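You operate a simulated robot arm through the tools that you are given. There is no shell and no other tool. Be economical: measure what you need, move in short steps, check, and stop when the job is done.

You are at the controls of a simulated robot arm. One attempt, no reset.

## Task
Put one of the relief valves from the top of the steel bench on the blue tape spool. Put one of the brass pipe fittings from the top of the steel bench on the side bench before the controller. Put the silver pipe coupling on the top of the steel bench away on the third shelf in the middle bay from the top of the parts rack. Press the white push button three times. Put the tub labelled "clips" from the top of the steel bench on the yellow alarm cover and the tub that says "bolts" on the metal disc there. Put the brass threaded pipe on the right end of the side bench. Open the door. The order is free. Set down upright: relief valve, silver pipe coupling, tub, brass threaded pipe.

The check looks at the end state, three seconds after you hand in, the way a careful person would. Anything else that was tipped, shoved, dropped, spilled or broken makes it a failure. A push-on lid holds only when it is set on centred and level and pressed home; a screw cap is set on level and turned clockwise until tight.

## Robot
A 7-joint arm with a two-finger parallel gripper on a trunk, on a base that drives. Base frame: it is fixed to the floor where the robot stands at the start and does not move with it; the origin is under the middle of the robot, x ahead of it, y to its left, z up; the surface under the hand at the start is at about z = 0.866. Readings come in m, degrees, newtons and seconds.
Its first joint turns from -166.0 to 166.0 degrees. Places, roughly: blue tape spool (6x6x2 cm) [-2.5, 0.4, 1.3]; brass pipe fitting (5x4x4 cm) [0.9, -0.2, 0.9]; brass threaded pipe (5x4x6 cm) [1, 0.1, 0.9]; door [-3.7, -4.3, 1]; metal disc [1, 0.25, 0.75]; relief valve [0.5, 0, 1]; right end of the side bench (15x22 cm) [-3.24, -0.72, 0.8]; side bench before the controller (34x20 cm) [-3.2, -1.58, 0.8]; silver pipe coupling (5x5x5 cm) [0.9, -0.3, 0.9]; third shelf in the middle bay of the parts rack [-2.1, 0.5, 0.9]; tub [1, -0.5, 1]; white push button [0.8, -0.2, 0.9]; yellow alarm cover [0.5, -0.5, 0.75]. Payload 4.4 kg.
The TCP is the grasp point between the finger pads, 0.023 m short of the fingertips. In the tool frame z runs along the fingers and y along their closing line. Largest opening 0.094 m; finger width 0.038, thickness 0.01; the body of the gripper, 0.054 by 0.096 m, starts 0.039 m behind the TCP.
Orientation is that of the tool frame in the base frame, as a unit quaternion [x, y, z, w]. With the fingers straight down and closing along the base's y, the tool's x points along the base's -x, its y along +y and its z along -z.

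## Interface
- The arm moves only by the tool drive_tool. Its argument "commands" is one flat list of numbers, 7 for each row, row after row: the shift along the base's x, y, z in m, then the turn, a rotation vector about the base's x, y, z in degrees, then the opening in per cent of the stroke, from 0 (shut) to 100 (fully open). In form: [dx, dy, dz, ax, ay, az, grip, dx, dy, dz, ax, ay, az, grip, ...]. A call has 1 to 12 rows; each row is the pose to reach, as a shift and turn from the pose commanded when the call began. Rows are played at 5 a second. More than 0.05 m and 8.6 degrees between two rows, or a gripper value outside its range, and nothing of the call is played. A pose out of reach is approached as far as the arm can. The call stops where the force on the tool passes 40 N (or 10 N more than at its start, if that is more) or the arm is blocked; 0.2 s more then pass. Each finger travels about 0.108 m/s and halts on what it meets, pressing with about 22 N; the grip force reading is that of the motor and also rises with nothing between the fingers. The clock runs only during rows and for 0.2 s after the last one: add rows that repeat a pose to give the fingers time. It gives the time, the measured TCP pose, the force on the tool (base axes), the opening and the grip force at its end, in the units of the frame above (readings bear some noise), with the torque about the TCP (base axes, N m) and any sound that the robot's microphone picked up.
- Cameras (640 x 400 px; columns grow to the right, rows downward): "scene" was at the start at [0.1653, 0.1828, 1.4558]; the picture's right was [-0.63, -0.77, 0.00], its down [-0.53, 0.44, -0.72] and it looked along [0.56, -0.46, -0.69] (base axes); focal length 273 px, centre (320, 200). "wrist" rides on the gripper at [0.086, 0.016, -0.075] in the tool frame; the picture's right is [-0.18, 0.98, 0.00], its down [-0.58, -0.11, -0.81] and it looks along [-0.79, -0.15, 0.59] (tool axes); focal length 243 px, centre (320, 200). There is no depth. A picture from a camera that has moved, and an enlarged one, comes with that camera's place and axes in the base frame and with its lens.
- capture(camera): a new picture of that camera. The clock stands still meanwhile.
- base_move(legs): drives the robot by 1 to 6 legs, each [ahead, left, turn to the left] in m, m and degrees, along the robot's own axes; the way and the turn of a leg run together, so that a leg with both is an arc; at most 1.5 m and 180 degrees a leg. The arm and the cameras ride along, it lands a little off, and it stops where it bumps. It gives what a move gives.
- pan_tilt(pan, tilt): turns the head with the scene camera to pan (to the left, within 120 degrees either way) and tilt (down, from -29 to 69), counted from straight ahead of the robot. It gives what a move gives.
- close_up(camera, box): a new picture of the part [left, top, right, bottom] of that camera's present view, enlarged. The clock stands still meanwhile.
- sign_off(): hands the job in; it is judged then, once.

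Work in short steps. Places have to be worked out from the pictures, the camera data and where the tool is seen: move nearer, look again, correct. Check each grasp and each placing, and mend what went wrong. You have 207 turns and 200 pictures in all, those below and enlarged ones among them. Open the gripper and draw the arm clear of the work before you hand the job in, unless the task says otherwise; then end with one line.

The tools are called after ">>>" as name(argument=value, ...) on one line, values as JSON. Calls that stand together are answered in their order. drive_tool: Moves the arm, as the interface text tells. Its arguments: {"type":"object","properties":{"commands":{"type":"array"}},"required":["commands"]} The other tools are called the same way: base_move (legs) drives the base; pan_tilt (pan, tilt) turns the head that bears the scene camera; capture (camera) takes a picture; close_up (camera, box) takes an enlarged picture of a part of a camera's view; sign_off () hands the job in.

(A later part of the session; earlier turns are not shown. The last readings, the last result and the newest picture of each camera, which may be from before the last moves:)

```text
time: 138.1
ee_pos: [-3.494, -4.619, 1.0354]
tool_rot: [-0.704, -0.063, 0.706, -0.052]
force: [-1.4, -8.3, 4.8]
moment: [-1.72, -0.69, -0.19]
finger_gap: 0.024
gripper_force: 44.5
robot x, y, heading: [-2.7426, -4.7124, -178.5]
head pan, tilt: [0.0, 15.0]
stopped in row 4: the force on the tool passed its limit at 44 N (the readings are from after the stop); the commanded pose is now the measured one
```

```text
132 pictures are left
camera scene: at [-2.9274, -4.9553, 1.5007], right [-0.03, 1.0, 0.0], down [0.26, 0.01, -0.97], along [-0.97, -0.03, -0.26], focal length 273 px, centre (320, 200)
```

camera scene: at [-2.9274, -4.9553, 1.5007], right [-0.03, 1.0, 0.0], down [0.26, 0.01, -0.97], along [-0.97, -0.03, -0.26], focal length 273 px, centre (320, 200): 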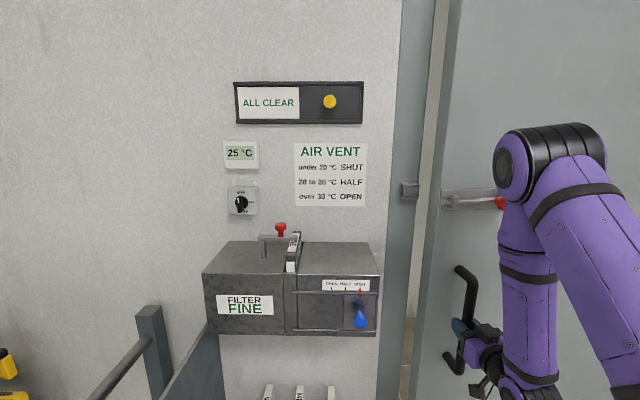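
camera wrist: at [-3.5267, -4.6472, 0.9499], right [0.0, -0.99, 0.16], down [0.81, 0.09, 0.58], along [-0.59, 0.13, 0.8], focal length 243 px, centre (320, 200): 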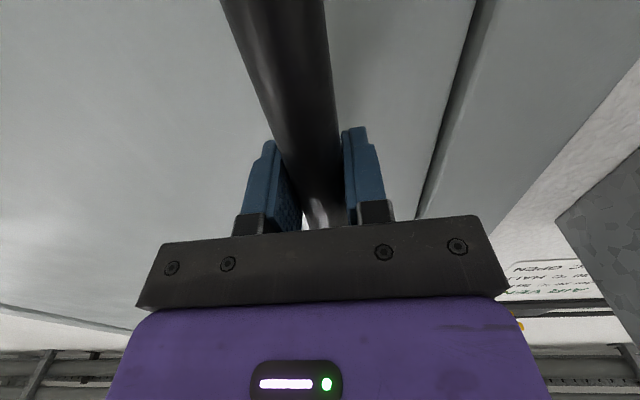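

The door drags, so I use half-degree steps.

>>> drive_tool(commands=[0.0065, 0.0018, 0, 0, 0, 0.5, 5, 0.013, 0.0036, 0, 0, 0, 1, 5, 0.0195, 0.0054, 0, 0, 0, 1.5, 5, 0.026, 0.0074, 0, 0, 0, 2, 5, 0.0325, 0.0095, 0, 0, 0, 2.5, 5, 0.039, 0.0117, 0, 0, 0, 3, 5, 0.0454, 0.014, 0, 0, 0, 3.5, 5, 0.0518, 0.0163, 0, 0, 0, 4, 5, 0.0582, 0.0187, 0, 0, 0, 4.5, 5, 0.0646, 0.0212, 0, 0, 0, 5, 5, 0.071, 0.0238, 0, 0, 0, 5.5, 5, 0.0773, 0.0265, 0, 0, 0, 6, 5])

```text
time: 139.4
ee_pos: [-3.4579, -4.611, 1.0354]
tool_rot: [-0.702, -0.081, 0.704, -0.073]
force: [1.6, -7.7, 6.2]
moment: [-1.86, -0.94, -0.21]
finger_gap: 0.0239
gripper_force: 44.4
robot x, y, heading: [-2.741, -4.7146, -178.5]
head pan, tilt: [0.0, 15.0]
stopped in row 6: the force on the tool passed its limit at 42 N (the readings are from after the stop); the commanded pose is now the measured one
```

The true arc is a bit flatter than I used. I continue with corrected centre, one degree per row.

>>> drive_tool(commands=[0.0131, 0.003, 0, 0, 0, 1, 5, 0.0262, 0.0061, 0, 0, 0, 2, 5, 0.0392, 0.0096, 0, 0, 0, 3, 5, 0.0521, 0.0132, 0, 0, 0, 4, 5, 0.065, 0.0171, 0, 0, 0, 5, 5, 0.0778, 0.0211, 0, 0, 0, 6, 5, 0.0906, 0.0255, 0, 0, 0, 7, 5, 0.1032, 0.03, 0, 0, 0, 8, 5, 0.1158, 0.0348, 0, 0, 0, 9, 5, 0.1282, 0.0397, 0, 0, 0, 10, 5, 0.1406, 0.0449, 0, 0, 0, 11, 5, 0.1529, 0.0503, 0, 0, 0, 12, 5])

>>> capture(camera="wrist")

```text
time: 139.9
ee_pos: [-3.448, -4.6089, 1.0349]
tool_rot: [-0.699, -0.088, 0.705, -0.083]
force: [0.9, -5.8, 9.0]
moment: [-2.05, -0.46, -0.11]
finger_gap: 0.0239
gripper_force: 45.0
out of reach, approached as far as the arm can: row 1, 2
robot x, y, heading: [-2.7397, -4.7114, -178.4]
head pan, tilt: [0.0, 15.0]
stopped in row 2: the force on the tool passed its limit at 46 N (the readings are from after the stop); the commanded pose is now the measured one
```

```text
131 pictures are left
camera wrist: at [-3.3733, -4.606, 0.9489], right [0.24, -0.96, 0.17], down [0.76, 0.3, 0.58], along [-0.6, 0.0, 0.8], focal length 243 px, centre (320, 200)
```

wrist: 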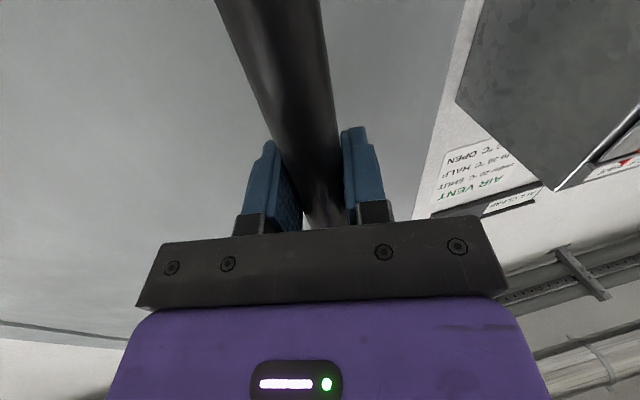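

The arm has no more room to retract, so I pull by backing the base gently along the arc.

>>> base_move(legs=[[-0.1, -0.027, 0]])

>>> capture(camera="scene")

```text
time: 141.1
ee_pos: [-3.3482, -4.5755, 1.0342]
tool_rot: [-0.699, -0.088, 0.706, -0.079]
force: [-12.9, 28.3, 13.0]
moment: [-1.58, -0.11, -0.05]
finger_gap: 0.0243
gripper_force: 44.7
robot x, y, heading: [-2.6435, -4.6846, -178.5]
head pan, tilt: [0.0, 15.0]
```

```text
130 pictures are left
camera scene: at [-2.8257, -4.9238, 1.501], right [-0.03, 1.0, 0.0], down [0.26, 0.01, -0.97], along [-0.97, -0.03, -0.26], focal length 273 px, centre (320, 200)
```

scene: 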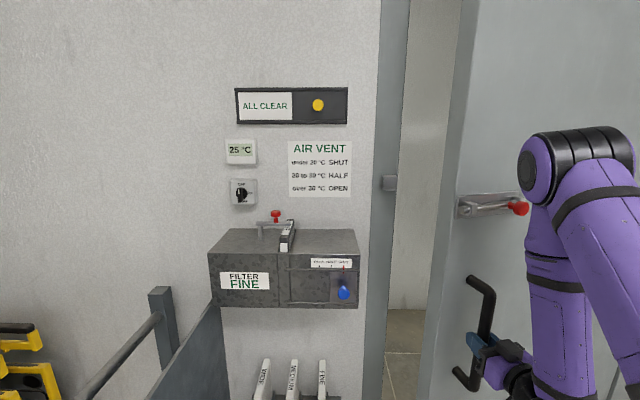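

Backing the base works: the door is about 20° open. I continue in arc legs.

>>> base_move(legs=[[-0.065, -0.036, 0], [-0.062, -0.041, 0]])

>>> capture(camera="scene")

```text
time: 142.2
ee_pos: [-3.2884, -4.5474, 1.0345]
tool_rot: [-0.699, -0.088, 0.705, -0.086]
force: [2.5, -2.0, 4.1]
moment: [-0.88, -0.46, -0.02]
finger_gap: 0.0239
gripper_force: 45.3
robot x, y, heading: [-2.5815, -4.6506, -178.4]
head pan, tilt: [0.0, 15.0]
stopped in leg 1: the force on the tool passed its limit at 49 N (the readings are from after the stop); the commanded pose is now the measured one
```

```text
129 pictures are left
camera scene: at [-2.768, -4.8914, 1.5008], right [-0.03, 1.0, 0.0], down [0.26, 0.01, -0.97], along [-0.97, -0.03, -0.26], focal length 273 px, centre (320, 200)
```

scene: 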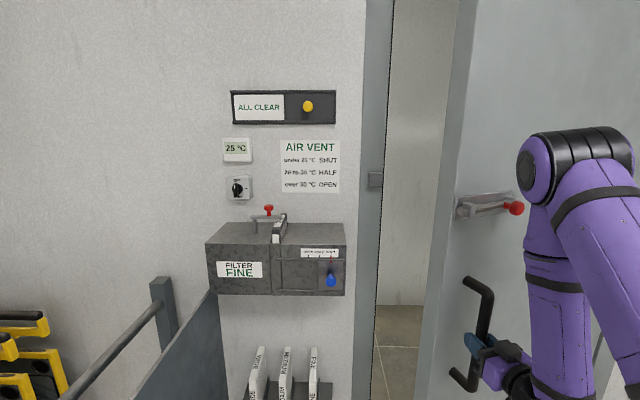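

About 25° now. Next small legs, one at a time.

>>> base_move(legs=[[-0.06, -0.03, 0]])

>>> base_move(legs=[[-0.055, -0.034, 0]])

>>> base_move(legs=[[-0.05, -0.038, 0]])

>>> capture(camera="scene")

>>> capture(camera="wrist")

```text
time: 143.2
ee_pos: [-3.2308, -4.5133, 1.0331]
tool_rot: [-0.699, -0.089, 0.705, -0.085]
force: [-11.9, 14.9, 7.0]
moment: [-1.49, -0.12, 0.0]
finger_gap: 0.0241
gripper_force: 44.8
robot x, y, heading: [-2.5254, -4.6238, -178.4]
head pan, tilt: [0.0, 15.0]
```

```text
time: 144.2
ee_pos: [-3.1775, -4.4771, 1.0335]
tool_rot: [-0.698, -0.09, 0.705, -0.085]
force: [-18.9, 20.0, 1.0]
moment: [-1.59, -0.31, 0.04]
finger_gap: 0.0236
gripper_force: 45.2
robot x, y, heading: [-2.4675, -4.5814, -178.5]
head pan, tilt: [0.0, 15.0]
```

```text
time: 145.2
ee_pos: [-3.1292, -4.4385, 1.0342]
tool_rot: [-0.698, -0.089, 0.705, -0.085]
force: [-15.0, 14.6, -6.1]
moment: [-1.65, -0.39, 0.01]
finger_gap: 0.0239
gripper_force: 44.9
robot x, y, heading: [-2.4187, -4.5435, -178.3]
head pan, tilt: [0.0, 15.0]
```

```text
128 pictures are left
camera scene: at [-2.6068, -4.7832, 1.5008], right [-0.03, 1.0, 0.0], down [0.26, 0.01, -0.97], along [-0.97, -0.03, -0.26], focal length 273 px, centre (320, 200)
```

scene: 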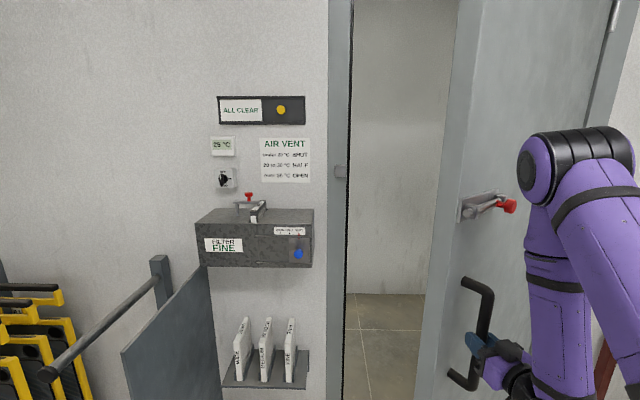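

```text
127 pictures are left
camera wrist: at [-3.0541, -4.4353, 0.9482], right [0.24, -0.95, 0.18], down [0.76, 0.3, 0.57], along [-0.6, 0.0, 0.8], focal length 243 px, centre (320, 200)
```

wrist: 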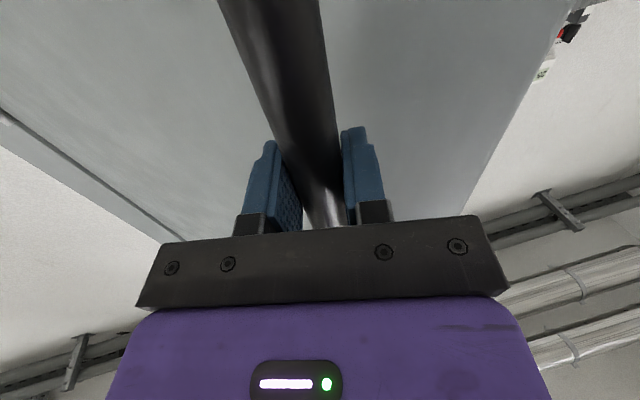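

Door about 40° open with modest forces. I continue the arc.

>>> base_move(legs=[[-0.053, -0.049, 0]])

>>> base_move(legs=[[-0.045, -0.05, 0]])

>>> base_move(legs=[[-0.041, -0.053, 0]])

>>> capture(camera="wrist")

>>> capture(camera="scene")

```text
time: 146.2
ee_pos: [-3.0788, -4.3895, 1.0338]
tool_rot: [-0.698, -0.09, 0.705, -0.085]
force: [15.7, -18.4, -16.0]
moment: [-1.67, -0.32, 0.09]
finger_gap: 0.0237
gripper_force: 44.9
robot x, y, heading: [-2.3711, -4.491, -178.2]
head pan, tilt: [0.0, 15.0]
```

```text
time: 147.2
ee_pos: [-3.0341, -4.3372, 1.0346]
tool_rot: [-0.698, -0.089, 0.705, -0.085]
force: [-1.5, -1.6, 1.5]
moment: [-1.71, -0.36, 0.04]
finger_gap: 0.0238
gripper_force: 45.5
robot x, y, heading: [-2.3257, -4.4412, -178.2]
head pan, tilt: [0.0, 15.0]
```

```text
time: 148.2
ee_pos: [-2.9934, -4.2806, 1.0343]
tool_rot: [-0.698, -0.089, 0.705, -0.085]
force: [8.2, -7.3, -3.3]
moment: [-1.49, -0.26, 0.12]
finger_gap: 0.0239
gripper_force: 45.1
robot x, y, heading: [-2.2881, -4.3851, -178.3]
head pan, tilt: [0.0, 15.0]
```

```text
126 pictures are left
camera wrist: at [-2.9186, -4.2772, 0.9483], right [0.24, -0.95, 0.18], down [0.76, 0.3, 0.58], along [-0.6, 0.0, 0.8], focal length 243 px, centre (320, 200)
```

wrist: 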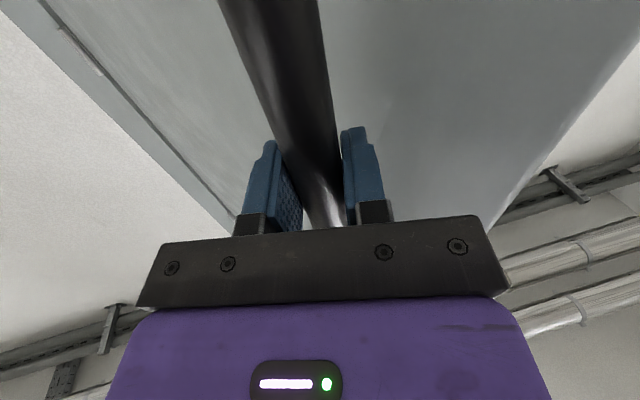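

```text
125 pictures are left
camera scene: at [-2.4722, -4.6248, 1.5008], right [-0.03, 1.0, 0.0], down [0.26, 0.01, -0.97], along [-0.97, -0.03, -0.26], focal length 273 px, centre (320, 200)
```

scene: 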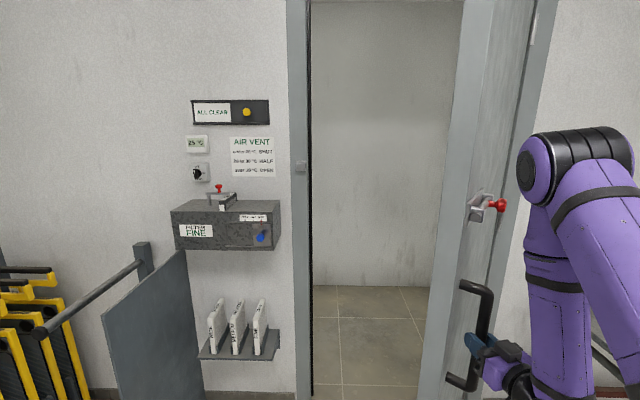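

About 55°. I continue to roughly 75°.

>>> base_move(legs=[[-0.036, -0.057, 0]])

>>> base_move(legs=[[-0.031, -0.06, 0]])

>>> base_move(legs=[[-0.025, -0.062, 0]])

>>> base_move(legs=[[-0.02, -0.064, 0]])

>>> capture(camera="wrist")

>>> capture(camera="scene")

```text
time: 149.2
ee_pos: [-2.9592, -4.222, 1.0342]
tool_rot: [-0.698, -0.088, 0.705, -0.085]
force: [-7.6, 1.7, 3.2]
moment: [-1.4, -0.28, 0.09]
finger_gap: 0.0238
gripper_force: 45.2
robot x, y, heading: [-2.2578, -4.3271, -178.4]
head pan, tilt: [0.0, 15.0]
```

```text
time: 150.2
ee_pos: [-2.9297, -4.1596, 1.0338]
tool_rot: [-0.698, -0.089, 0.705, -0.085]
force: [-7.1, 0.3, -2.0]
moment: [-1.36, -0.44, 0.12]
finger_gap: 0.0236
gripper_force: 44.8
robot x, y, heading: [-2.22, -4.2647, -178.5]
head pan, tilt: [0.0, 15.0]
```

```text
time: 151.2
ee_pos: [-2.9057, -4.0947, 1.0339]
tool_rot: [-0.698, -0.087, 0.706, -0.084]
force: [0.0, -2.3, -5.5]
moment: [-1.29, -0.28, 0.14]
finger_gap: 0.0236
gripper_force: 45.2
robot x, y, heading: [-2.1999, -4.1981, -178.6]
head pan, tilt: [0.0, 15.0]
```

```text
time: 152.2
ee_pos: [-2.888, -4.0292, 1.0347]
tool_rot: [-0.698, -0.087, 0.705, -0.085]
force: [-10.7, 0.4, 0.6]
moment: [-1.31, -0.27, 0.13]
finger_gap: 0.0237
gripper_force: 45.0
robot x, y, heading: [-2.1809, -4.1355, -178.5]
head pan, tilt: [0.0, 15.0]
```

```text
124 pictures are left
camera wrist: at [-2.8129, -4.0267, 0.948], right [0.24, -0.95, 0.18], down [0.76, 0.3, 0.57], along [-0.6, 0.0, 0.8], focal length 243 px, centre (320, 200)
```

wrist: 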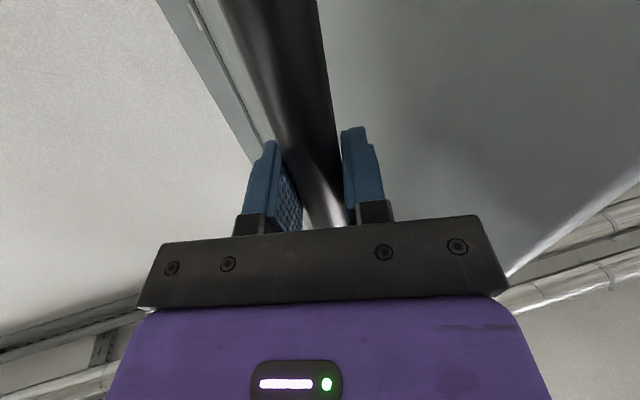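

```text
123 pictures are left
camera scene: at [-2.3671, -4.3752, 1.5007], right [-0.03, 1.0, 0.0], down [0.26, 0.01, -0.97], along [-0.97, -0.03, -0.26], focal length 273 px, centre (320, 200)
```

scene: 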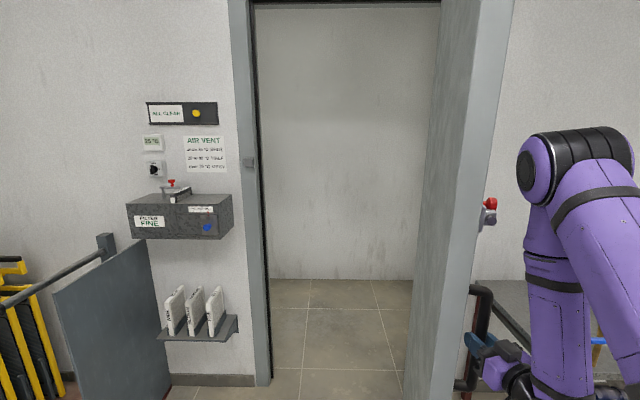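

About 75° open. One more leg, then release and draw back straight.

>>> base_move(legs=[[-0.015, -0.055, 0]])

>>> drive_tool(commands=[0, 0, 0, 0, 0, 0, 30, 0, 0, 0, 0, 0, 0, 60, 0, 0, 0, 0, 0, 0, 100, 0, 0, 0, 0, 0, 0, 100])

>>> capture(camera="wrist")

```text
time: 153.2
ee_pos: [-2.8761, -3.9703, 1.0342]
tool_rot: [-0.698, -0.087, 0.706, -0.084]
force: [-30.2, 4.0, 3.9]
moment: [-1.64, -0.71, 0.01]
finger_gap: 0.0238
gripper_force: 44.8
robot x, y, heading: [-2.1684, -4.0784, -178.7]
head pan, tilt: [0.0, 15.0]
```

```text
time: 154.2
ee_pos: [-2.8756, -3.9711, 1.0337]
tool_rot: [-0.698, -0.087, 0.706, -0.084]
force: [-0.2, 0.1, 0.7]
moment: [0.03, -0.02, -0.01]
finger_gap: 0.0939
gripper_force: 0.1
robot x, y, heading: [-2.1681, -4.0774, -178.7]
head pan, tilt: [0.0, 15.0]
```

```text
122 pictures are left
camera wrist: at [-2.8003, -3.9684, 0.9485], right [0.24, -0.95, 0.18], down [0.76, 0.3, 0.57], along [-0.6, 0.0, 0.8], focal length 243 px, centre (320, 200)
```

wrist: 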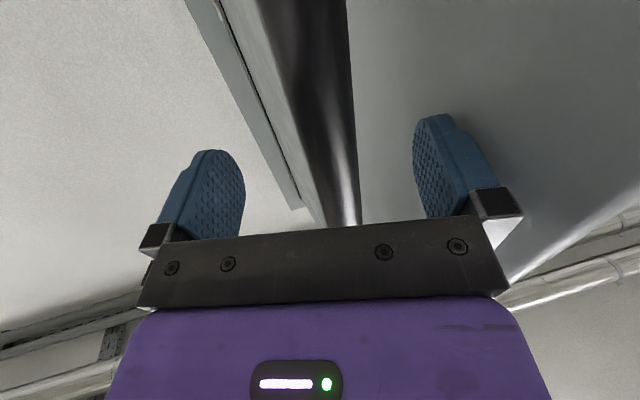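

Released. I back the base straight out, leaving the handle.

>>> base_move(legs=[[-0.25, 0, 0]])

>>> capture(camera="scene")

```text
time: 154.9
ee_pos: [-2.8723, -3.9684, 1.0361]
tool_rot: [-0.697, -0.086, 0.707, -0.084]
force: [0.3, 0.4, -0.2]
moment: [0.02, 0.0, -0.01]
finger_gap: 0.0941
gripper_force: 0.1
robot x, y, heading: [-2.1667, -4.0755, -178.9]
head pan, tilt: [0.0, 15.0]
stopped in leg 1: the robot was blocked; the commanded pose is now the measured one
```

```text
121 pictures are left
camera scene: at [-2.3543, -4.3169, 1.5008], right [-0.02, 1.0, 0.0], down [0.26, 0.01, -0.97], along [-0.97, -0.02, -0.26], focal length 273 px, centre (320, 200)
```

scene: 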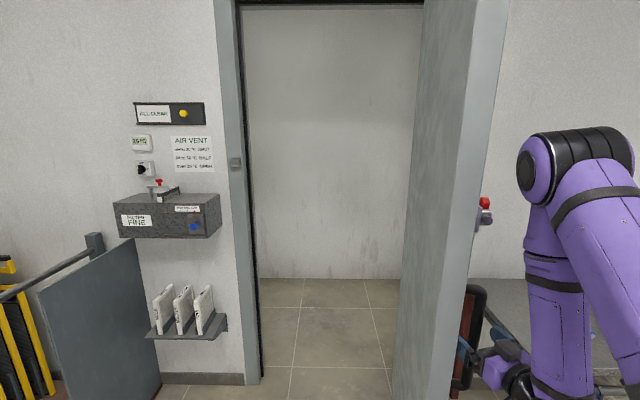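

Blocked behind. I look behind to see what is near the rear.

>>> pan_tilt(pan=120, tilt=40)

>>> capture(camera="scene")

>>> pan_tilt(pan=-120, tilt=40)

>>> capture(camera="scene")

```text
time: 156.9
ee_pos: [-2.8752, -3.9684, 1.0348]
tool_rot: [-0.698, -0.087, 0.706, -0.084]
force: [0.3, 0.5, 0.1]
moment: [-0.02, 0.02, -0.03]
finger_gap: 0.094
gripper_force: 0.0
robot x, y, heading: [-2.164, -4.0796, -178.8]
head pan, tilt: [120.0, 40.0]
```

```text
120 pictures are left
camera scene: at [-2.2168, -4.3876, 1.4612], right [-0.86, -0.52, 0.0], down [-0.33, 0.55, -0.77], along [0.4, -0.66, -0.64], focal length 273 px, centre (320, 200)
```

scene: 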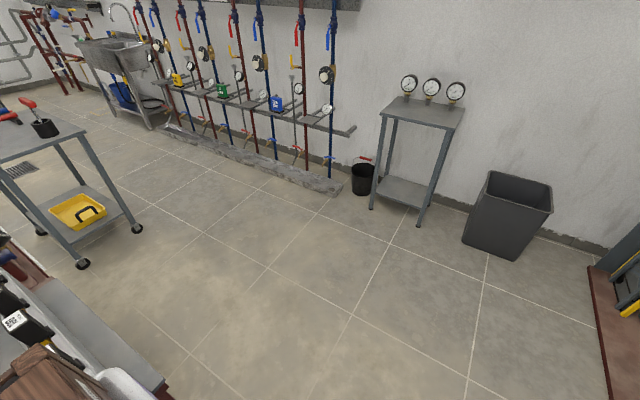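

```text
time: 160.2
ee_pos: [-2.8749, -3.9692, 1.0347]
tool_rot: [-0.698, -0.086, 0.706, -0.084]
force: [0.2, -0.8, 0.4]
moment: [0.01, 0.0, -0.02]
finger_gap: 0.0938
gripper_force: 0.1
robot x, y, heading: [-2.1688, -4.0812, -178.7]
head pan, tilt: [-120.0, 40.0]
```

```text
119 pictures are left
camera scene: at [-2.22, -4.2403, 1.4612], right [0.88, -0.48, 0.0], down [-0.31, -0.56, -0.77], along [0.37, 0.67, -0.64], focal length 273 px, centre (320, 200)
```

scene: 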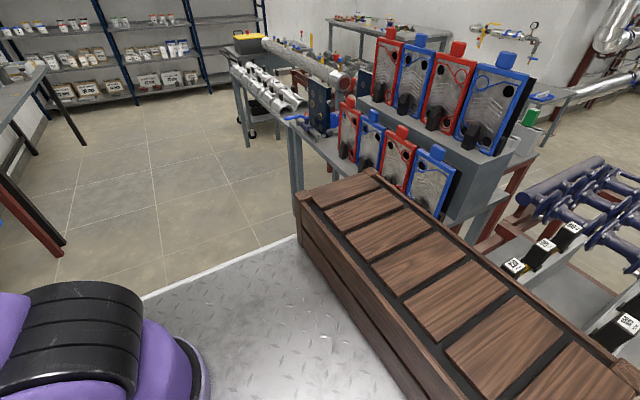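

The rear is against the valve bench edge; nothing there has been disturbed. I withdraw the hand with the arm instead, with the fingers straightened a little.

>>> drive_tool(commands=[0.01, 0, 0, 0, 0, -2, 100, 0.02, 0, 0, 0, 0, -4, 100, 0.03, 0, 0, 0, 0, -6, 100, 0.04, 0, 0, 0, 0, -8, 100, 0.05, 0.0, 0, 0, 0, -10, 100])

>>> capture(camera="wrist")

```text
time: 161.4
ee_pos: [-2.8722, -3.9549, 1.0087]
tool_rot: [-0.702, -0.026, 0.711, -0.022]
force: [0.4, -0.1, 1.0]
moment: [0.04, 0.0, 0.01]
finger_gap: 0.094
gripper_force: 0.1
out of reach, approached as far as the arm can: row 1, 2, 3, 4, 5
robot x, y, heading: [-2.1662, -4.0763, -179.0]
head pan, tilt: [-120.0, 40.0]
```

```text
118 pictures are left
camera wrist: at [-2.7972, -3.9656, 0.9217], right [0.07, -0.98, 0.18], down [0.8, 0.16, 0.57], along [-0.59, 0.11, 0.8], focal length 243 px, centre (320, 200)
```

wrist: 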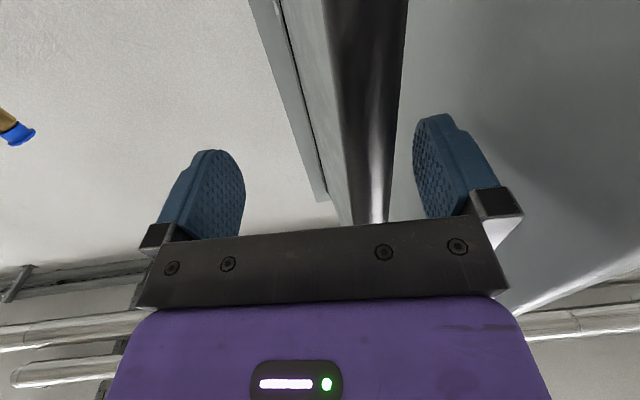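

No room with the tool level. Pitching the fingers downward while they straddle the vertical bar should free up reach, so I tilt and retract together.

>>> drive_tool(commands=[0, 0, 0, 0, -8, 0, 100, 0.01, 0, 0, 0, -16, 0, 100, 0.02, 0, 0, 0, -24, 0, 100, 0.035, 0, 0, 0, -32, 0, 100, 0.05, 0, 0, 0, -40, 0, 100])

>>> capture(camera="wrist")

```text
time: 162.7
ee_pos: [-2.8615, -3.9471, 1.004]
tool_rot: [0.904, 0.016, -0.426, 0.029]
force: [0.7, 0.1, -1.0]
moment: [-0.02, 0.0, -0.02]
finger_gap: 0.0941
gripper_force: 0.0
out of reach, approached as far as the arm can: row 1, 2, 3, 4, 5
robot x, y, heading: [-2.1708, -4.0762, -178.6]
head pan, tilt: [-120.0, 40.0]
```

```text
117 pictures are left
camera wrist: at [-2.7483, -3.9579, 0.9868], right [-0.06, -0.98, 0.18], down [0.24, 0.16, 0.96], along [-0.97, 0.11, 0.23], focal length 243 px, centre (320, 200)
```

wrist: 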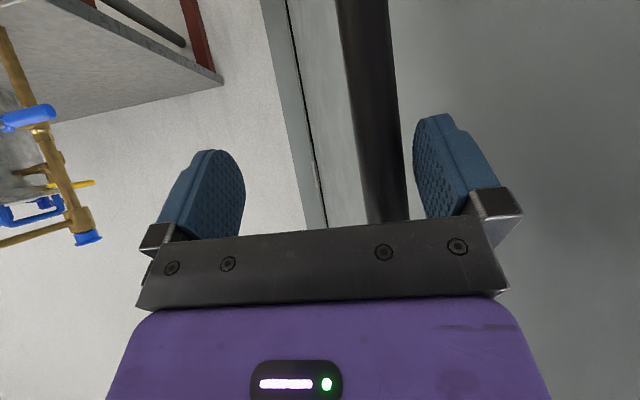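

The tilt worked. I retract further, also a little upward.

>>> drive_tool(commands=[0.015, 0, 0.01, 0, -6, 0, 100, 0.03, 0, 0.02, 0, -12, 0, 100, 0.05, 0, 0.03, 0, -18, 0, 100, 0.07, 0, 0.04, 0, -24, 0, 100])

>>> capture(camera="wrist")

```text
time: 163.7
ee_pos: [-2.799, -3.9435, 1.0484]
tool_rot: [0.973, 0.011, -0.23, 0.032]
force: [-0.9, -0.3, 0.0]
moment: [0.04, -0.01, -0.01]
finger_gap: 0.094
gripper_force: 0.1
out of reach, approached as far as the arm can: row 1, 2, 3, 4
robot x, y, heading: [-2.1649, -4.0793, -178.6]
head pan, tilt: [-120.0, 40.0]
```

```text
116 pictures are left
camera wrist: at [-2.689, -3.9542, 1.0782], right [-0.13, -0.98, 0.14], down [-0.16, 0.16, 0.97], along [-0.98, 0.11, -0.18], focal length 243 px, centre (320, 200)
```

wrist: 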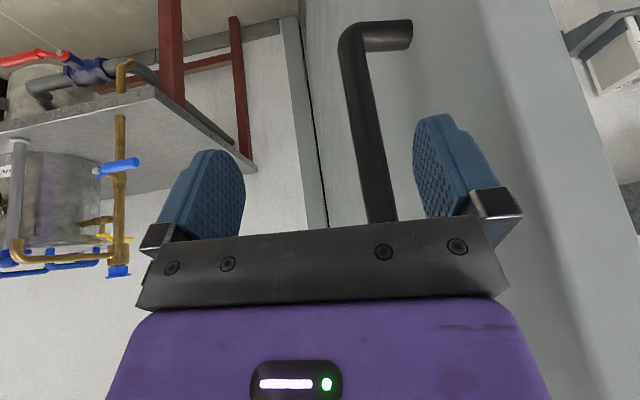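

The fingers are clear of the bar now. I bring the tool upright and raise it.

>>> drive_tool(commands=[0.01, 0.005, 0.02, 0, -7, 0, 100, 0.02, 0.01, 0.05, 0, -14, 0, 100, 0.03, 0.01, 0.09, 0, -21, 0, 100, 0.03, 0.01, 0.13, 0, -26, 0, 100, 0.03, 0.01, 0.15, 0, -26, 0, 100, 0.03, 0.01, 0.15, 0, -26, 0, 100])

>>> pan_tilt(pan=-10, tilt=20)

>>> capture(camera="scene")

```text
time: 165.1
ee_pos: [-2.7709, -3.9337, 1.1988]
tool_rot: [0.999, 0.003, -0.006, 0.034]
force: [-1.2, 0.9, 0.5]
moment: [-0.02, 0.03, 0.03]
finger_gap: 0.0937
gripper_force: 0.0
out of reach, approached as far as the arm can: row 1
robot x, y, heading: [-2.1674, -4.0787, -178.8]
head pan, tilt: [-120.0, 40.0]
```

```text
time: 166.9
ee_pos: [-2.7717, -3.9341, 1.1982]
tool_rot: [0.999, 0.003, -0.006, 0.033]
force: [0.3, 0.7, -0.2]
moment: [0.04, -0.01, 0.02]
finger_gap: 0.0938
gripper_force: 0.0
robot x, y, heading: [-2.1633, -4.0784, -178.6]
head pan, tilt: [-10.0, 20.0]
```

```text
115 pictures are left
camera scene: at [-2.3529, -4.3006, 1.4926], right [0.15, 0.99, 0.0], down [0.34, -0.05, -0.94], along [-0.93, 0.14, -0.34], focal length 273 px, centre (320, 200)
```

scene: 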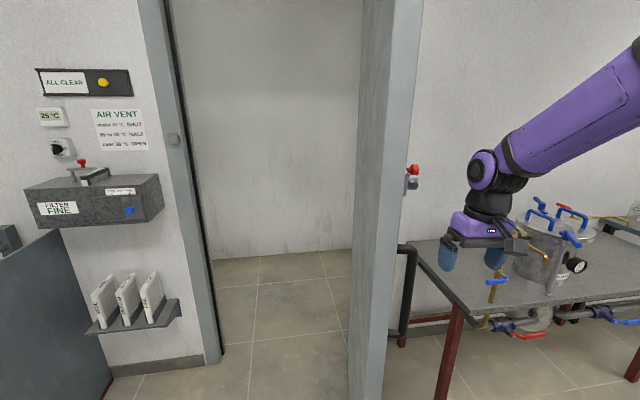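

The door is well open and the hand is clear. I move a bit ahead, strafe back up the aisle and turn toward the rack.

>>> base_move(legs=[[0.07, 0, 0], [0, -0.8, 0], [0.12, -0.2, 0], [0, 0, -90], [1.5, 0, 0]])

>>> pan_tilt(pan=0, tilt=15)

>>> capture(camera="scene")

```text
time: 184.0
ee_pos: [-2.2342, -1.0058, 1.1976]
tool_rot: [-0.702, 0.712, 0.027, -0.018]
force: [0.0, -0.1, -0.2]
moment: [-0.01, -0.02, 0.03]
finger_gap: 0.094
gripper_force: 0.0
robot x, y, heading: [-2.3891, -1.6021, 90.4]
head pan, tilt: [-10.0, 20.0]
```

```text
time: 184.7
ee_pos: [-2.2332, -1.0066, 1.1978]
tool_rot: [-0.702, 0.712, 0.028, -0.018]
force: [0.5, -0.3, 0.0]
moment: [-0.02, -0.02, 0.03]
finger_gap: 0.0939
gripper_force: 0.2
robot x, y, heading: [-2.3881, -1.6081, 90.4]
head pan, tilt: [0.0, 15.0]
```

```text
114 pictures are left
camera scene: at [-2.6221, -1.4145, 1.5008], right [1.0, 0.0, 0.0], down [0.0, -0.26, -0.97], along [0.0, 0.97, -0.26], focal length 273 px, centre (320, 200)
```

scene: 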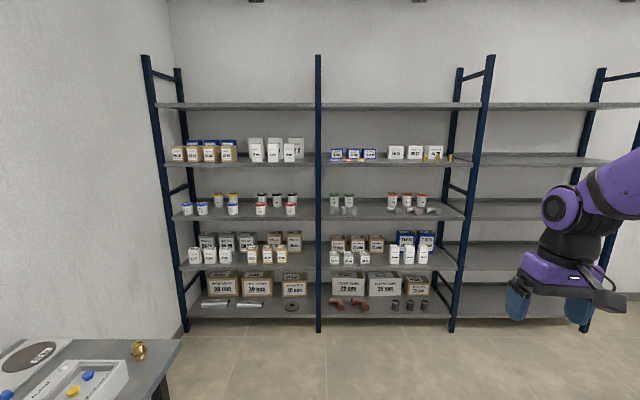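

A good view of the rack; I enlarge the middle bay.

>>> close_up(camera="scene", box=[310, 130, 490, 230])

>>> close_up(camera="scene", box=[320, 140, 400, 180])

>>> close_up(camera="scene", box=[320, 185, 480, 265])

```text
3.56 times, centred on (400, 180) of scene
camera zoom: at [-2.6221, -1.4145, 1.5008], right [1.0, 0.0, 0.0], down [0.0, -0.26, -0.97], along [0.0, 0.97, -0.26], focal length 972 px, centre (36, 271)
```

zoom: 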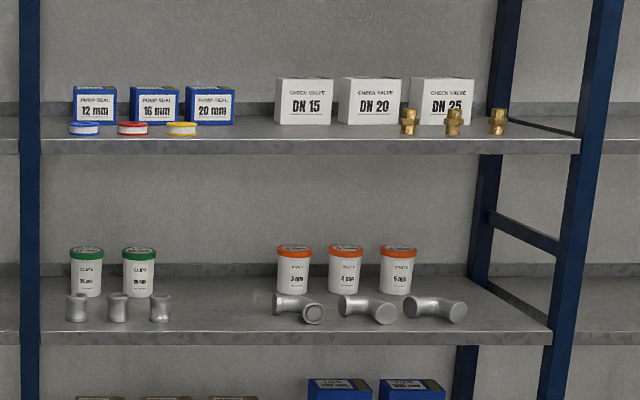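

```text
8.00 times, centred on (360, 160) of scene
camera zoom: at [-2.6221, -1.4145, 1.5008], right [1.0, 0.0, 0.0], down [0.0, -0.26, -0.97], along [0.0, 0.97, -0.26], focal length 2188 px, centre (0, 520)
```

zoom: 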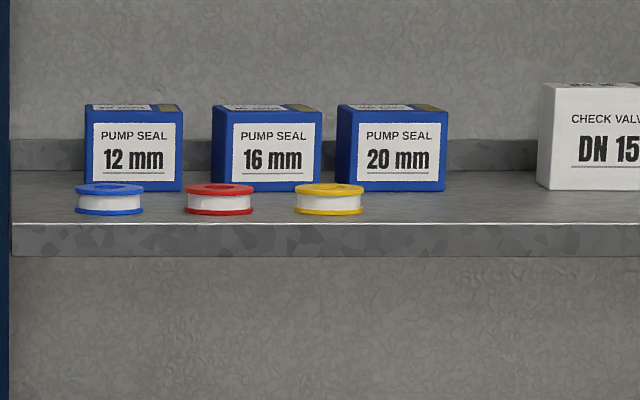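

```text
4.00 times, centred on (400, 225) of scene
camera zoom: at [-2.6221, -1.4145, 1.5008], right [1.0, 0.0, 0.0], down [0.0, -0.26, -0.97], along [0.0, 0.97, -0.26], focal length 1094 px, centre (0, 100)
```

zoom: 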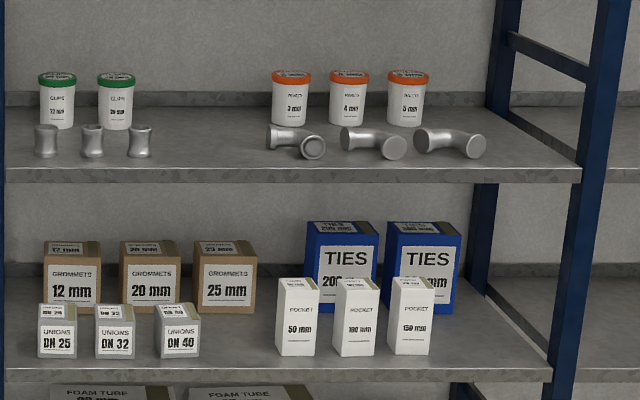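

The blue spool is on the second shelf near (-2.53, 0.40, top ≈1.31); the third shelf (z≈0.91) has silver couplings with a free place near x≈-2.27. Now I drive back to the steel bench.

>>> base_move(legs=[[0.85, 0, 0], [0, 0, -90], [0, 0.5, 0], [1.2, 0, 0]])

>>> pan_tilt(pan=0, tilt=25)

>>> capture(camera="scene")

```text
time: 201.4
ee_pos: [-0.5736, -0.4198, 1.1986]
tool_rot: [0.012, 0.999, 0.034, 0.006]
force: [0.5, -0.5, 0.0]
moment: [0.01, 0.0, -0.01]
finger_gap: 0.0941
gripper_force: 0.1
robot x, y, heading: [-1.1768, -0.2599, 0.0]
head pan, tilt: [0.0, 15.0]
```

```text
time: 202.1
ee_pos: [-0.5721, -0.4201, 1.198]
tool_rot: [0.011, 0.999, 0.033, 0.006]
force: [-0.5, 0.1, 0.7]
moment: [0.0, -0.03, -0.02]
finger_gap: 0.0941
gripper_force: 0.1
robot x, y, heading: [-1.172, -0.2623, -0.1]
head pan, tilt: [0.0, 25.0]
```

```text
110 pictures are left
camera scene: at [-0.9778, -0.0269, 1.4846], right [-0.01, -1.0, 0.0], down [-0.42, 0.0, -0.91], along [0.91, -0.01, -0.42], focal length 273 px, centre (320, 200)
```

scene: 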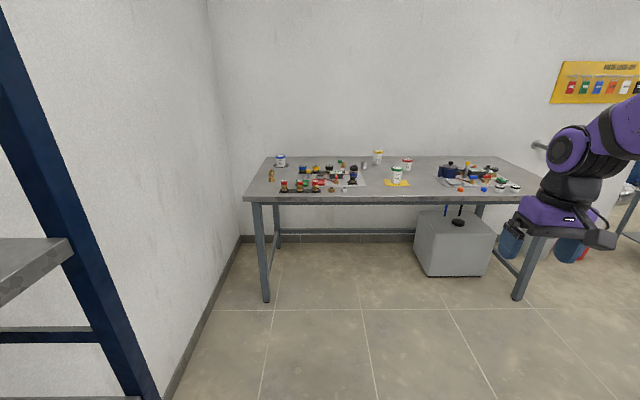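

The way is clear. I drive to the bench front.

>>> base_move(legs=[[1.13, 0, 0]])

>>> capture(camera="wrist")

>>> pan_tilt(pan=0, tilt=45)

>>> capture(camera="scene")

```text
time: 207.8
ee_pos: [0.5482, -0.439, 1.199]
tool_rot: [0.016, 0.999, 0.033, 0.006]
force: [0.5, -0.5, 0.1]
moment: [0.0, -0.01, 0.0]
finger_gap: 0.094
gripper_force: 0.0
robot x, y, heading: [-0.0478, -0.2719, -1.0]
head pan, tilt: [0.0, 25.0]
```

```text
109 pictures are left
camera wrist: at [0.4604, -0.4245, 1.2739], right [0.22, 0.97, 0.07], down [0.57, -0.18, 0.8], along [0.8, -0.14, -0.59], focal length 243 px, centre (320, 200)
```

wrist: 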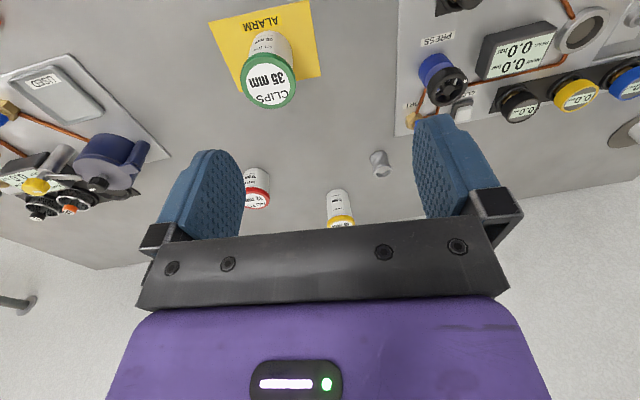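

```text
time: 208.7
ee_pos: [0.5482, -0.4395, 1.1981]
tool_rot: [0.017, 0.999, 0.034, 0.006]
force: [-0.6, 0.2, -0.5]
moment: [0.03, -0.03, -0.01]
finger_gap: 0.094
gripper_force: 0.1
robot x, y, heading: [-0.0503, -0.2738, -0.6]
head pan, tilt: [0.0, 45.0]
```

```text
108 pictures are left
camera scene: at [0.136, -0.041, 1.454], right [-0.02, -1.0, 0.0], down [-0.71, 0.01, -0.71], along [0.71, -0.01, -0.71], focal length 273 px, centre (320, 200)
```

scene: 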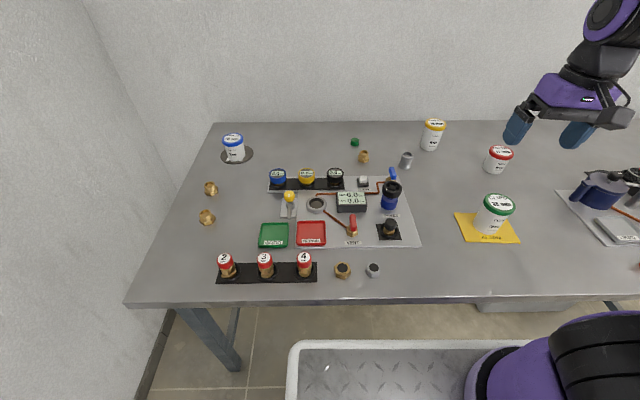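

All is in order on the bench. I straighten the small roll of the tool while moving toward the coupling at about (0.885, -0.348).

>>> drive_tool(commands=[0.04, 0.018, 0, -2, 0.3, 1, 100, 0.08, 0.036, 0, -3.9, 0.7, 1.9, 100, 0.12, 0.054, 0, -3.9, 0.7, 1.9, 100, 0.16, 0.072, -0.02, -3.9, 0.7, 1.9, 100, 0.2, 0.09, -0.04, -3.9, 0.7, 1.9, 100])

>>> drive_tool(commands=[0.0, 0, 0, 0, -7.5, 0, 100, 0.0, 0, 0, 0, -15, 0, 100, 0.0, 0, 0, 0, -22.5, 0, 100, 0.01, 0, -0.01, 0, -30, 0, 100, 0.02, 0, -0.03, 0, -37.5, 0, 100, 0.03, 0, -0.05, 0, -45, 0, 100, 0.04, 0, -0.08, 0, -45, 0, 100, 0.04, 0, -0.12, 0, -45, 0, 100, 0.04, 0, -0.12, 0, -45, 0, 100])

>>> capture(camera="wrist")

>>> capture(camera="scene")

```text
time: 209.9
ee_pos: [0.7479, -0.3503, 1.1647]
tool_rot: [0.0, 1.0, -0.003, 0.001]
force: [-0.8, -0.2, -0.1]
moment: [0.04, -0.07, 0.02]
finger_gap: 0.0939
gripper_force: 0.0
robot x, y, heading: [-0.053, -0.2746, -0.8]
head pan, tilt: [0.0, 45.0]
```

```text
time: 211.9
ee_pos: [0.7882, -0.3521, 1.0398]
tool_rot: [0.0, 0.924, -0.001, 0.383]
force: [-0.1, -0.2, 0.2]
moment: [0.0, 0.03, -0.01]
finger_gap: 0.0939
gripper_force: 0.0
robot x, y, heading: [-0.0518, -0.2709, -0.9]
head pan, tilt: [0.0, 45.0]
```

```text
107 pictures are left
camera wrist: at [0.6749, -0.3355, 1.0327], right [0.13, 0.98, 0.13], down [-0.16, -0.11, 0.98], along [0.98, -0.15, 0.14], focal length 243 px, centre (320, 200)
```

wrist: 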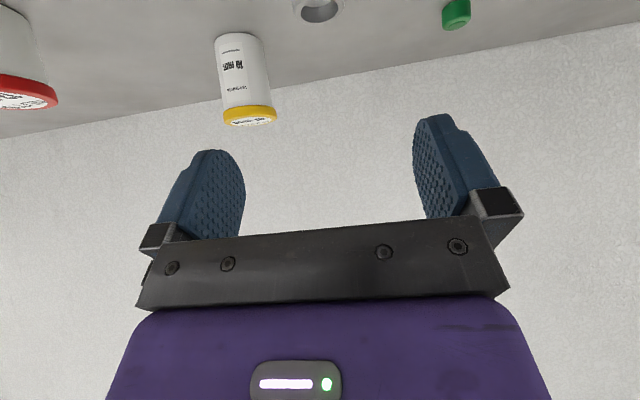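

```text
106 pictures are left
camera scene: at [0.1358, -0.0409, 1.454], right [-0.02, -1.0, 0.0], down [-0.71, 0.01, -0.71], along [0.71, -0.01, -0.71], focal length 273 px, centre (320, 200)
```

scene: 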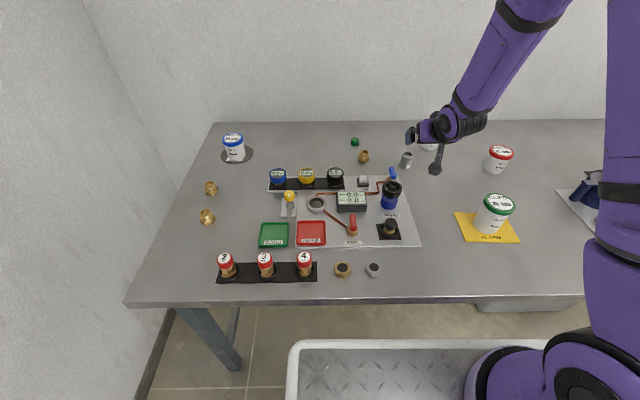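

The coupling is at about (0.881, -0.349). To keep the camera bracket off the panel I reduce the tilt to 25° and approach.

>>> drive_tool(commands=[0.015, 0.0, 0.0, 0, 7, 0, 100, 0.03, 0.001, 0, 0, 14, 0, 100, 0.045, 0.002, -0.01, 0, 20, 0, 100, 0.06, 0.002, -0.04, 0, 20, 0, 100, 0.07, 0.002, -0.07, 0, 20, 0, 100, 0.07, 0.002, -0.07, 0, 20, 0, 100])

>>> capture(camera="wrist")

```text
time: 213.3
ee_pos: [0.8564, -0.3502, 0.9685]
tool_rot: [0.001, 0.976, -0.001, 0.217]
force: [0.0, -0.3, -0.3]
moment: [0.01, 0.03, 0.0]
finger_gap: 0.0938
gripper_force: 0.0
robot x, y, heading: [-0.0518, -0.2769, -0.9]
head pan, tilt: [0.0, 45.0]
```

```text
105 pictures are left
camera wrist: at [0.7465, -0.3332, 1.0007], right [0.17, 0.98, 0.08], down [0.19, -0.11, 0.98], along [0.97, -0.15, -0.2], focal length 243 px, centre (320, 200)
```

wrist: 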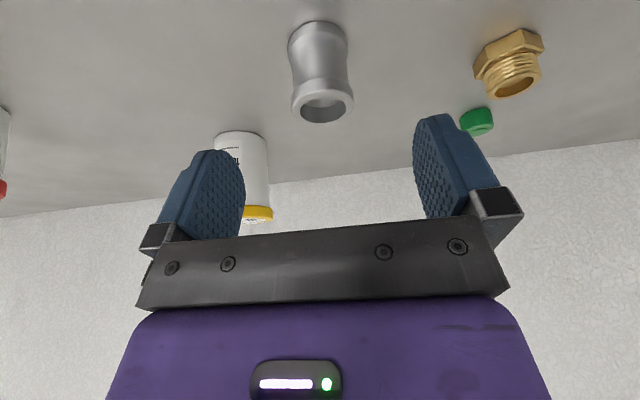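

I lower over the coupling and close.

>>> drive_tool(commands=[0.012, 0.003, -0.025, 0, 0, 0, 100, 0.024, 0.003, -0.05, 0, 0, 0, 100, 0.029, 0.003, -0.068, 0, 0, 0, 100, 0.029, 0.003, -0.068, 0, 0, 0, 75, 0.029, 0.003, -0.068, 0, 0, 0, 50, 0.029, 0.003, -0.068, 0, 0, 0, 35, 0.029, 0.003, -0.068, 0, 0, 0, 20, 0.029, 0.003, -0.068, 0, 0, 0, 20])

>>> capture(camera="wrist")

```text
time: 215.1
ee_pos: [0.8861, -0.3461, 0.9014]
tool_rot: [0.001, 0.976, -0.001, 0.217]
force: [1.3, -0.5, -0.6]
moment: [0.04, 0.04, -0.01]
finger_gap: 0.0405
gripper_force: 21.9
robot x, y, heading: [-0.0543, -0.2704, -0.9]
head pan, tilt: [0.0, 45.0]
```

```text
104 pictures are left
camera wrist: at [0.7755, -0.3292, 0.9321], right [0.17, 0.98, 0.08], down [0.19, -0.11, 0.98], along [0.97, -0.15, -0.2], focal length 243 px, centre (320, 200)
```

wrist: 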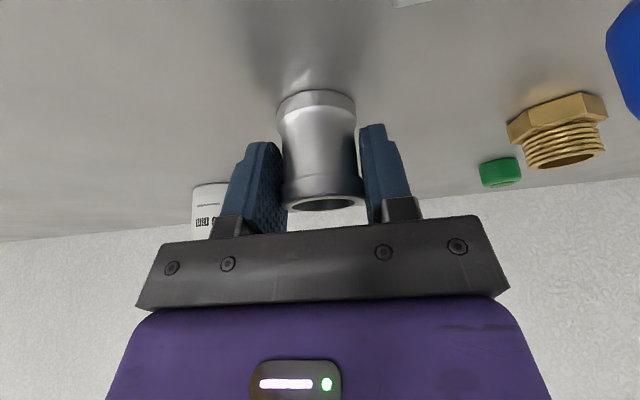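

Gripped at 40.5 mm. I lift and retract with the same tilt.

>>> drive_tool(commands=[0, 0, 0.02, 0, 0, 0, 20, 0, 0, 0.06, 0, 0, 0, 20, 0, 0, 0.1, 0, 0, 0, 20, 0, 0, 0.14, 0, 0, 0, 20, 0, 0, 0.18, 0, 0, 0, 20, -0.04, 0.01, 0.21, 0, 0, 0, 20, -0.08, 0.02, 0.24, 0, 0, 0, 20, -0.12, 0.03, 0.27, 0, 0, 0, 20, -0.16, 0.04, 0.3, 0, 0, 0, 20, -0.2, 0.05, 0.3, 0, 0, 0, 20, -0.24, 0.06, 0.3, 0, 0, 0, 20])

>>> capture(camera="wrist")

```text
refused: row 6 steps farther than a row can; nothing moved
```

```text
103 pictures are left
camera wrist: at [0.7755, -0.3292, 0.9321], right [0.17, 0.98, 0.08], down [0.19, -0.11, 0.98], along [0.97, -0.15, -0.2], focal length 243 px, centre (320, 200)
```

wrist: 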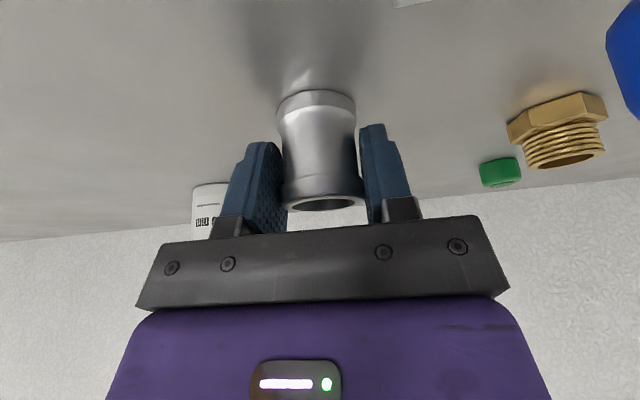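

A row was marginally too long; I resend.

>>> drive_tool(commands=[0, 0, 0.02, 0, 0, 0, 20, 0, 0, 0.06, 0, 0, 0, 20, 0, 0, 0.1, 0, 0, 0, 20, 0, 0, 0.14, 0, 0, 0, 20, 0, 0, 0.18, 0, 0, 0, 20, -0.035, 0.01, 0.21, 0, 0, 0, 20, -0.07, 0.02, 0.24, 0, 0, 0, 20, -0.105, 0.03, 0.27, 0, 0, 0, 20, -0.14, 0.04, 0.3, 0, 0, 0, 20, -0.18, 0.05, 0.3, 0, 0, 0, 20, -0.22, 0.06, 0.3, 0, 0, 0, 20])

>>> capture(camera="wrist")

```text
time: 217.5
ee_pos: [0.6639, -0.2849, 1.2022]
tool_rot: [0.001, 0.976, -0.002, 0.216]
force: [0.5, -0.2, -1.4]
moment: [0.01, 0.05, 0.01]
finger_gap: 0.0405
gripper_force: 22.3
robot x, y, heading: [-0.0512, -0.2755, -0.7]
head pan, tilt: [0.0, 45.0]
```

```text
102 pictures are left
camera wrist: at [0.5534, -0.2687, 1.2346], right [0.17, 0.98, 0.08], down [0.19, -0.11, 0.98], along [0.97, -0.15, -0.2], focal length 243 px, centre (320, 200)
```

wrist: 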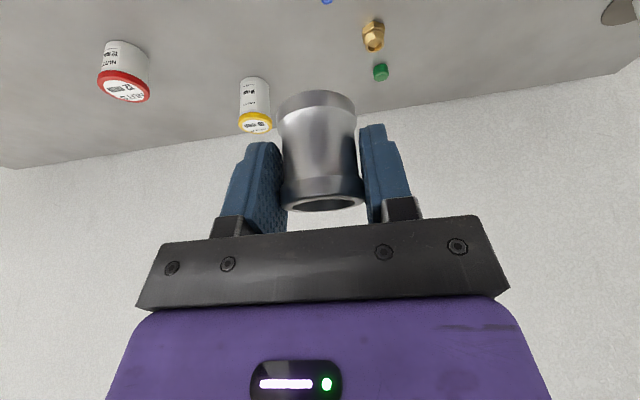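

Held well. I back along the corridor to x≈-2.27, shift away from the rack, and turn left to face it.

>>> base_move(legs=[[-1.2, 0, 0], [-1.02, 0, 0], [0, -0.48, 0], [0, 0, 90]])

>>> pan_tilt(pan=-15, tilt=25)

>>> capture(camera="scene")

>>> capture(camera="wrist")

```text
time: 234.8
ee_pos: [-2.3065, -0.0711, 1.2026]
tool_rot: [0.71, -0.67, -0.158, -0.149]
force: [-0.2, -0.9, -1.4]
moment: [-0.03, 0.01, -0.02]
finger_gap: 0.0404
gripper_force: 21.3
robot x, y, heading: [-2.2794, -0.784, 92.5]
head pan, tilt: [0.0, 45.0]
```

```text
time: 235.7
ee_pos: [-2.3055, -0.0707, 1.2027]
tool_rot: [0.71, -0.67, -0.156, -0.149]
force: [-0.1, -0.7, -2.5]
moment: [0.05, -0.03, 0.03]
finger_gap: 0.0403
gripper_force: 22.0
robot x, y, heading: [-2.2796, -0.7807, 92.5]
head pan, tilt: [-15.0, 25.0]
```

```text
101 pictures are left
camera scene: at [-2.4933, -0.6047, 1.4845], right [0.98, -0.22, 0.0], down [-0.09, -0.41, -0.91], along [0.2, 0.88, -0.42], focal length 273 px, centre (320, 200)
```

scene: 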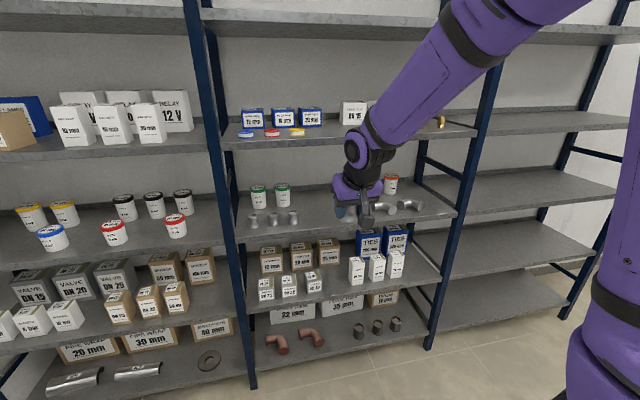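

```text
100 pictures are left
camera wrist: at [-2.3158, -0.1813, 1.2349], right [-0.99, 0.11, 0.08], down [0.1, 0.19, 0.98], along [0.09, 0.98, -0.2], focal length 243 px, centre (320, 200)
```

wrist: 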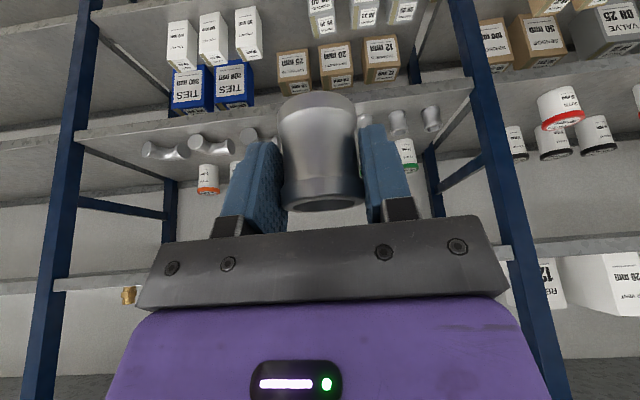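

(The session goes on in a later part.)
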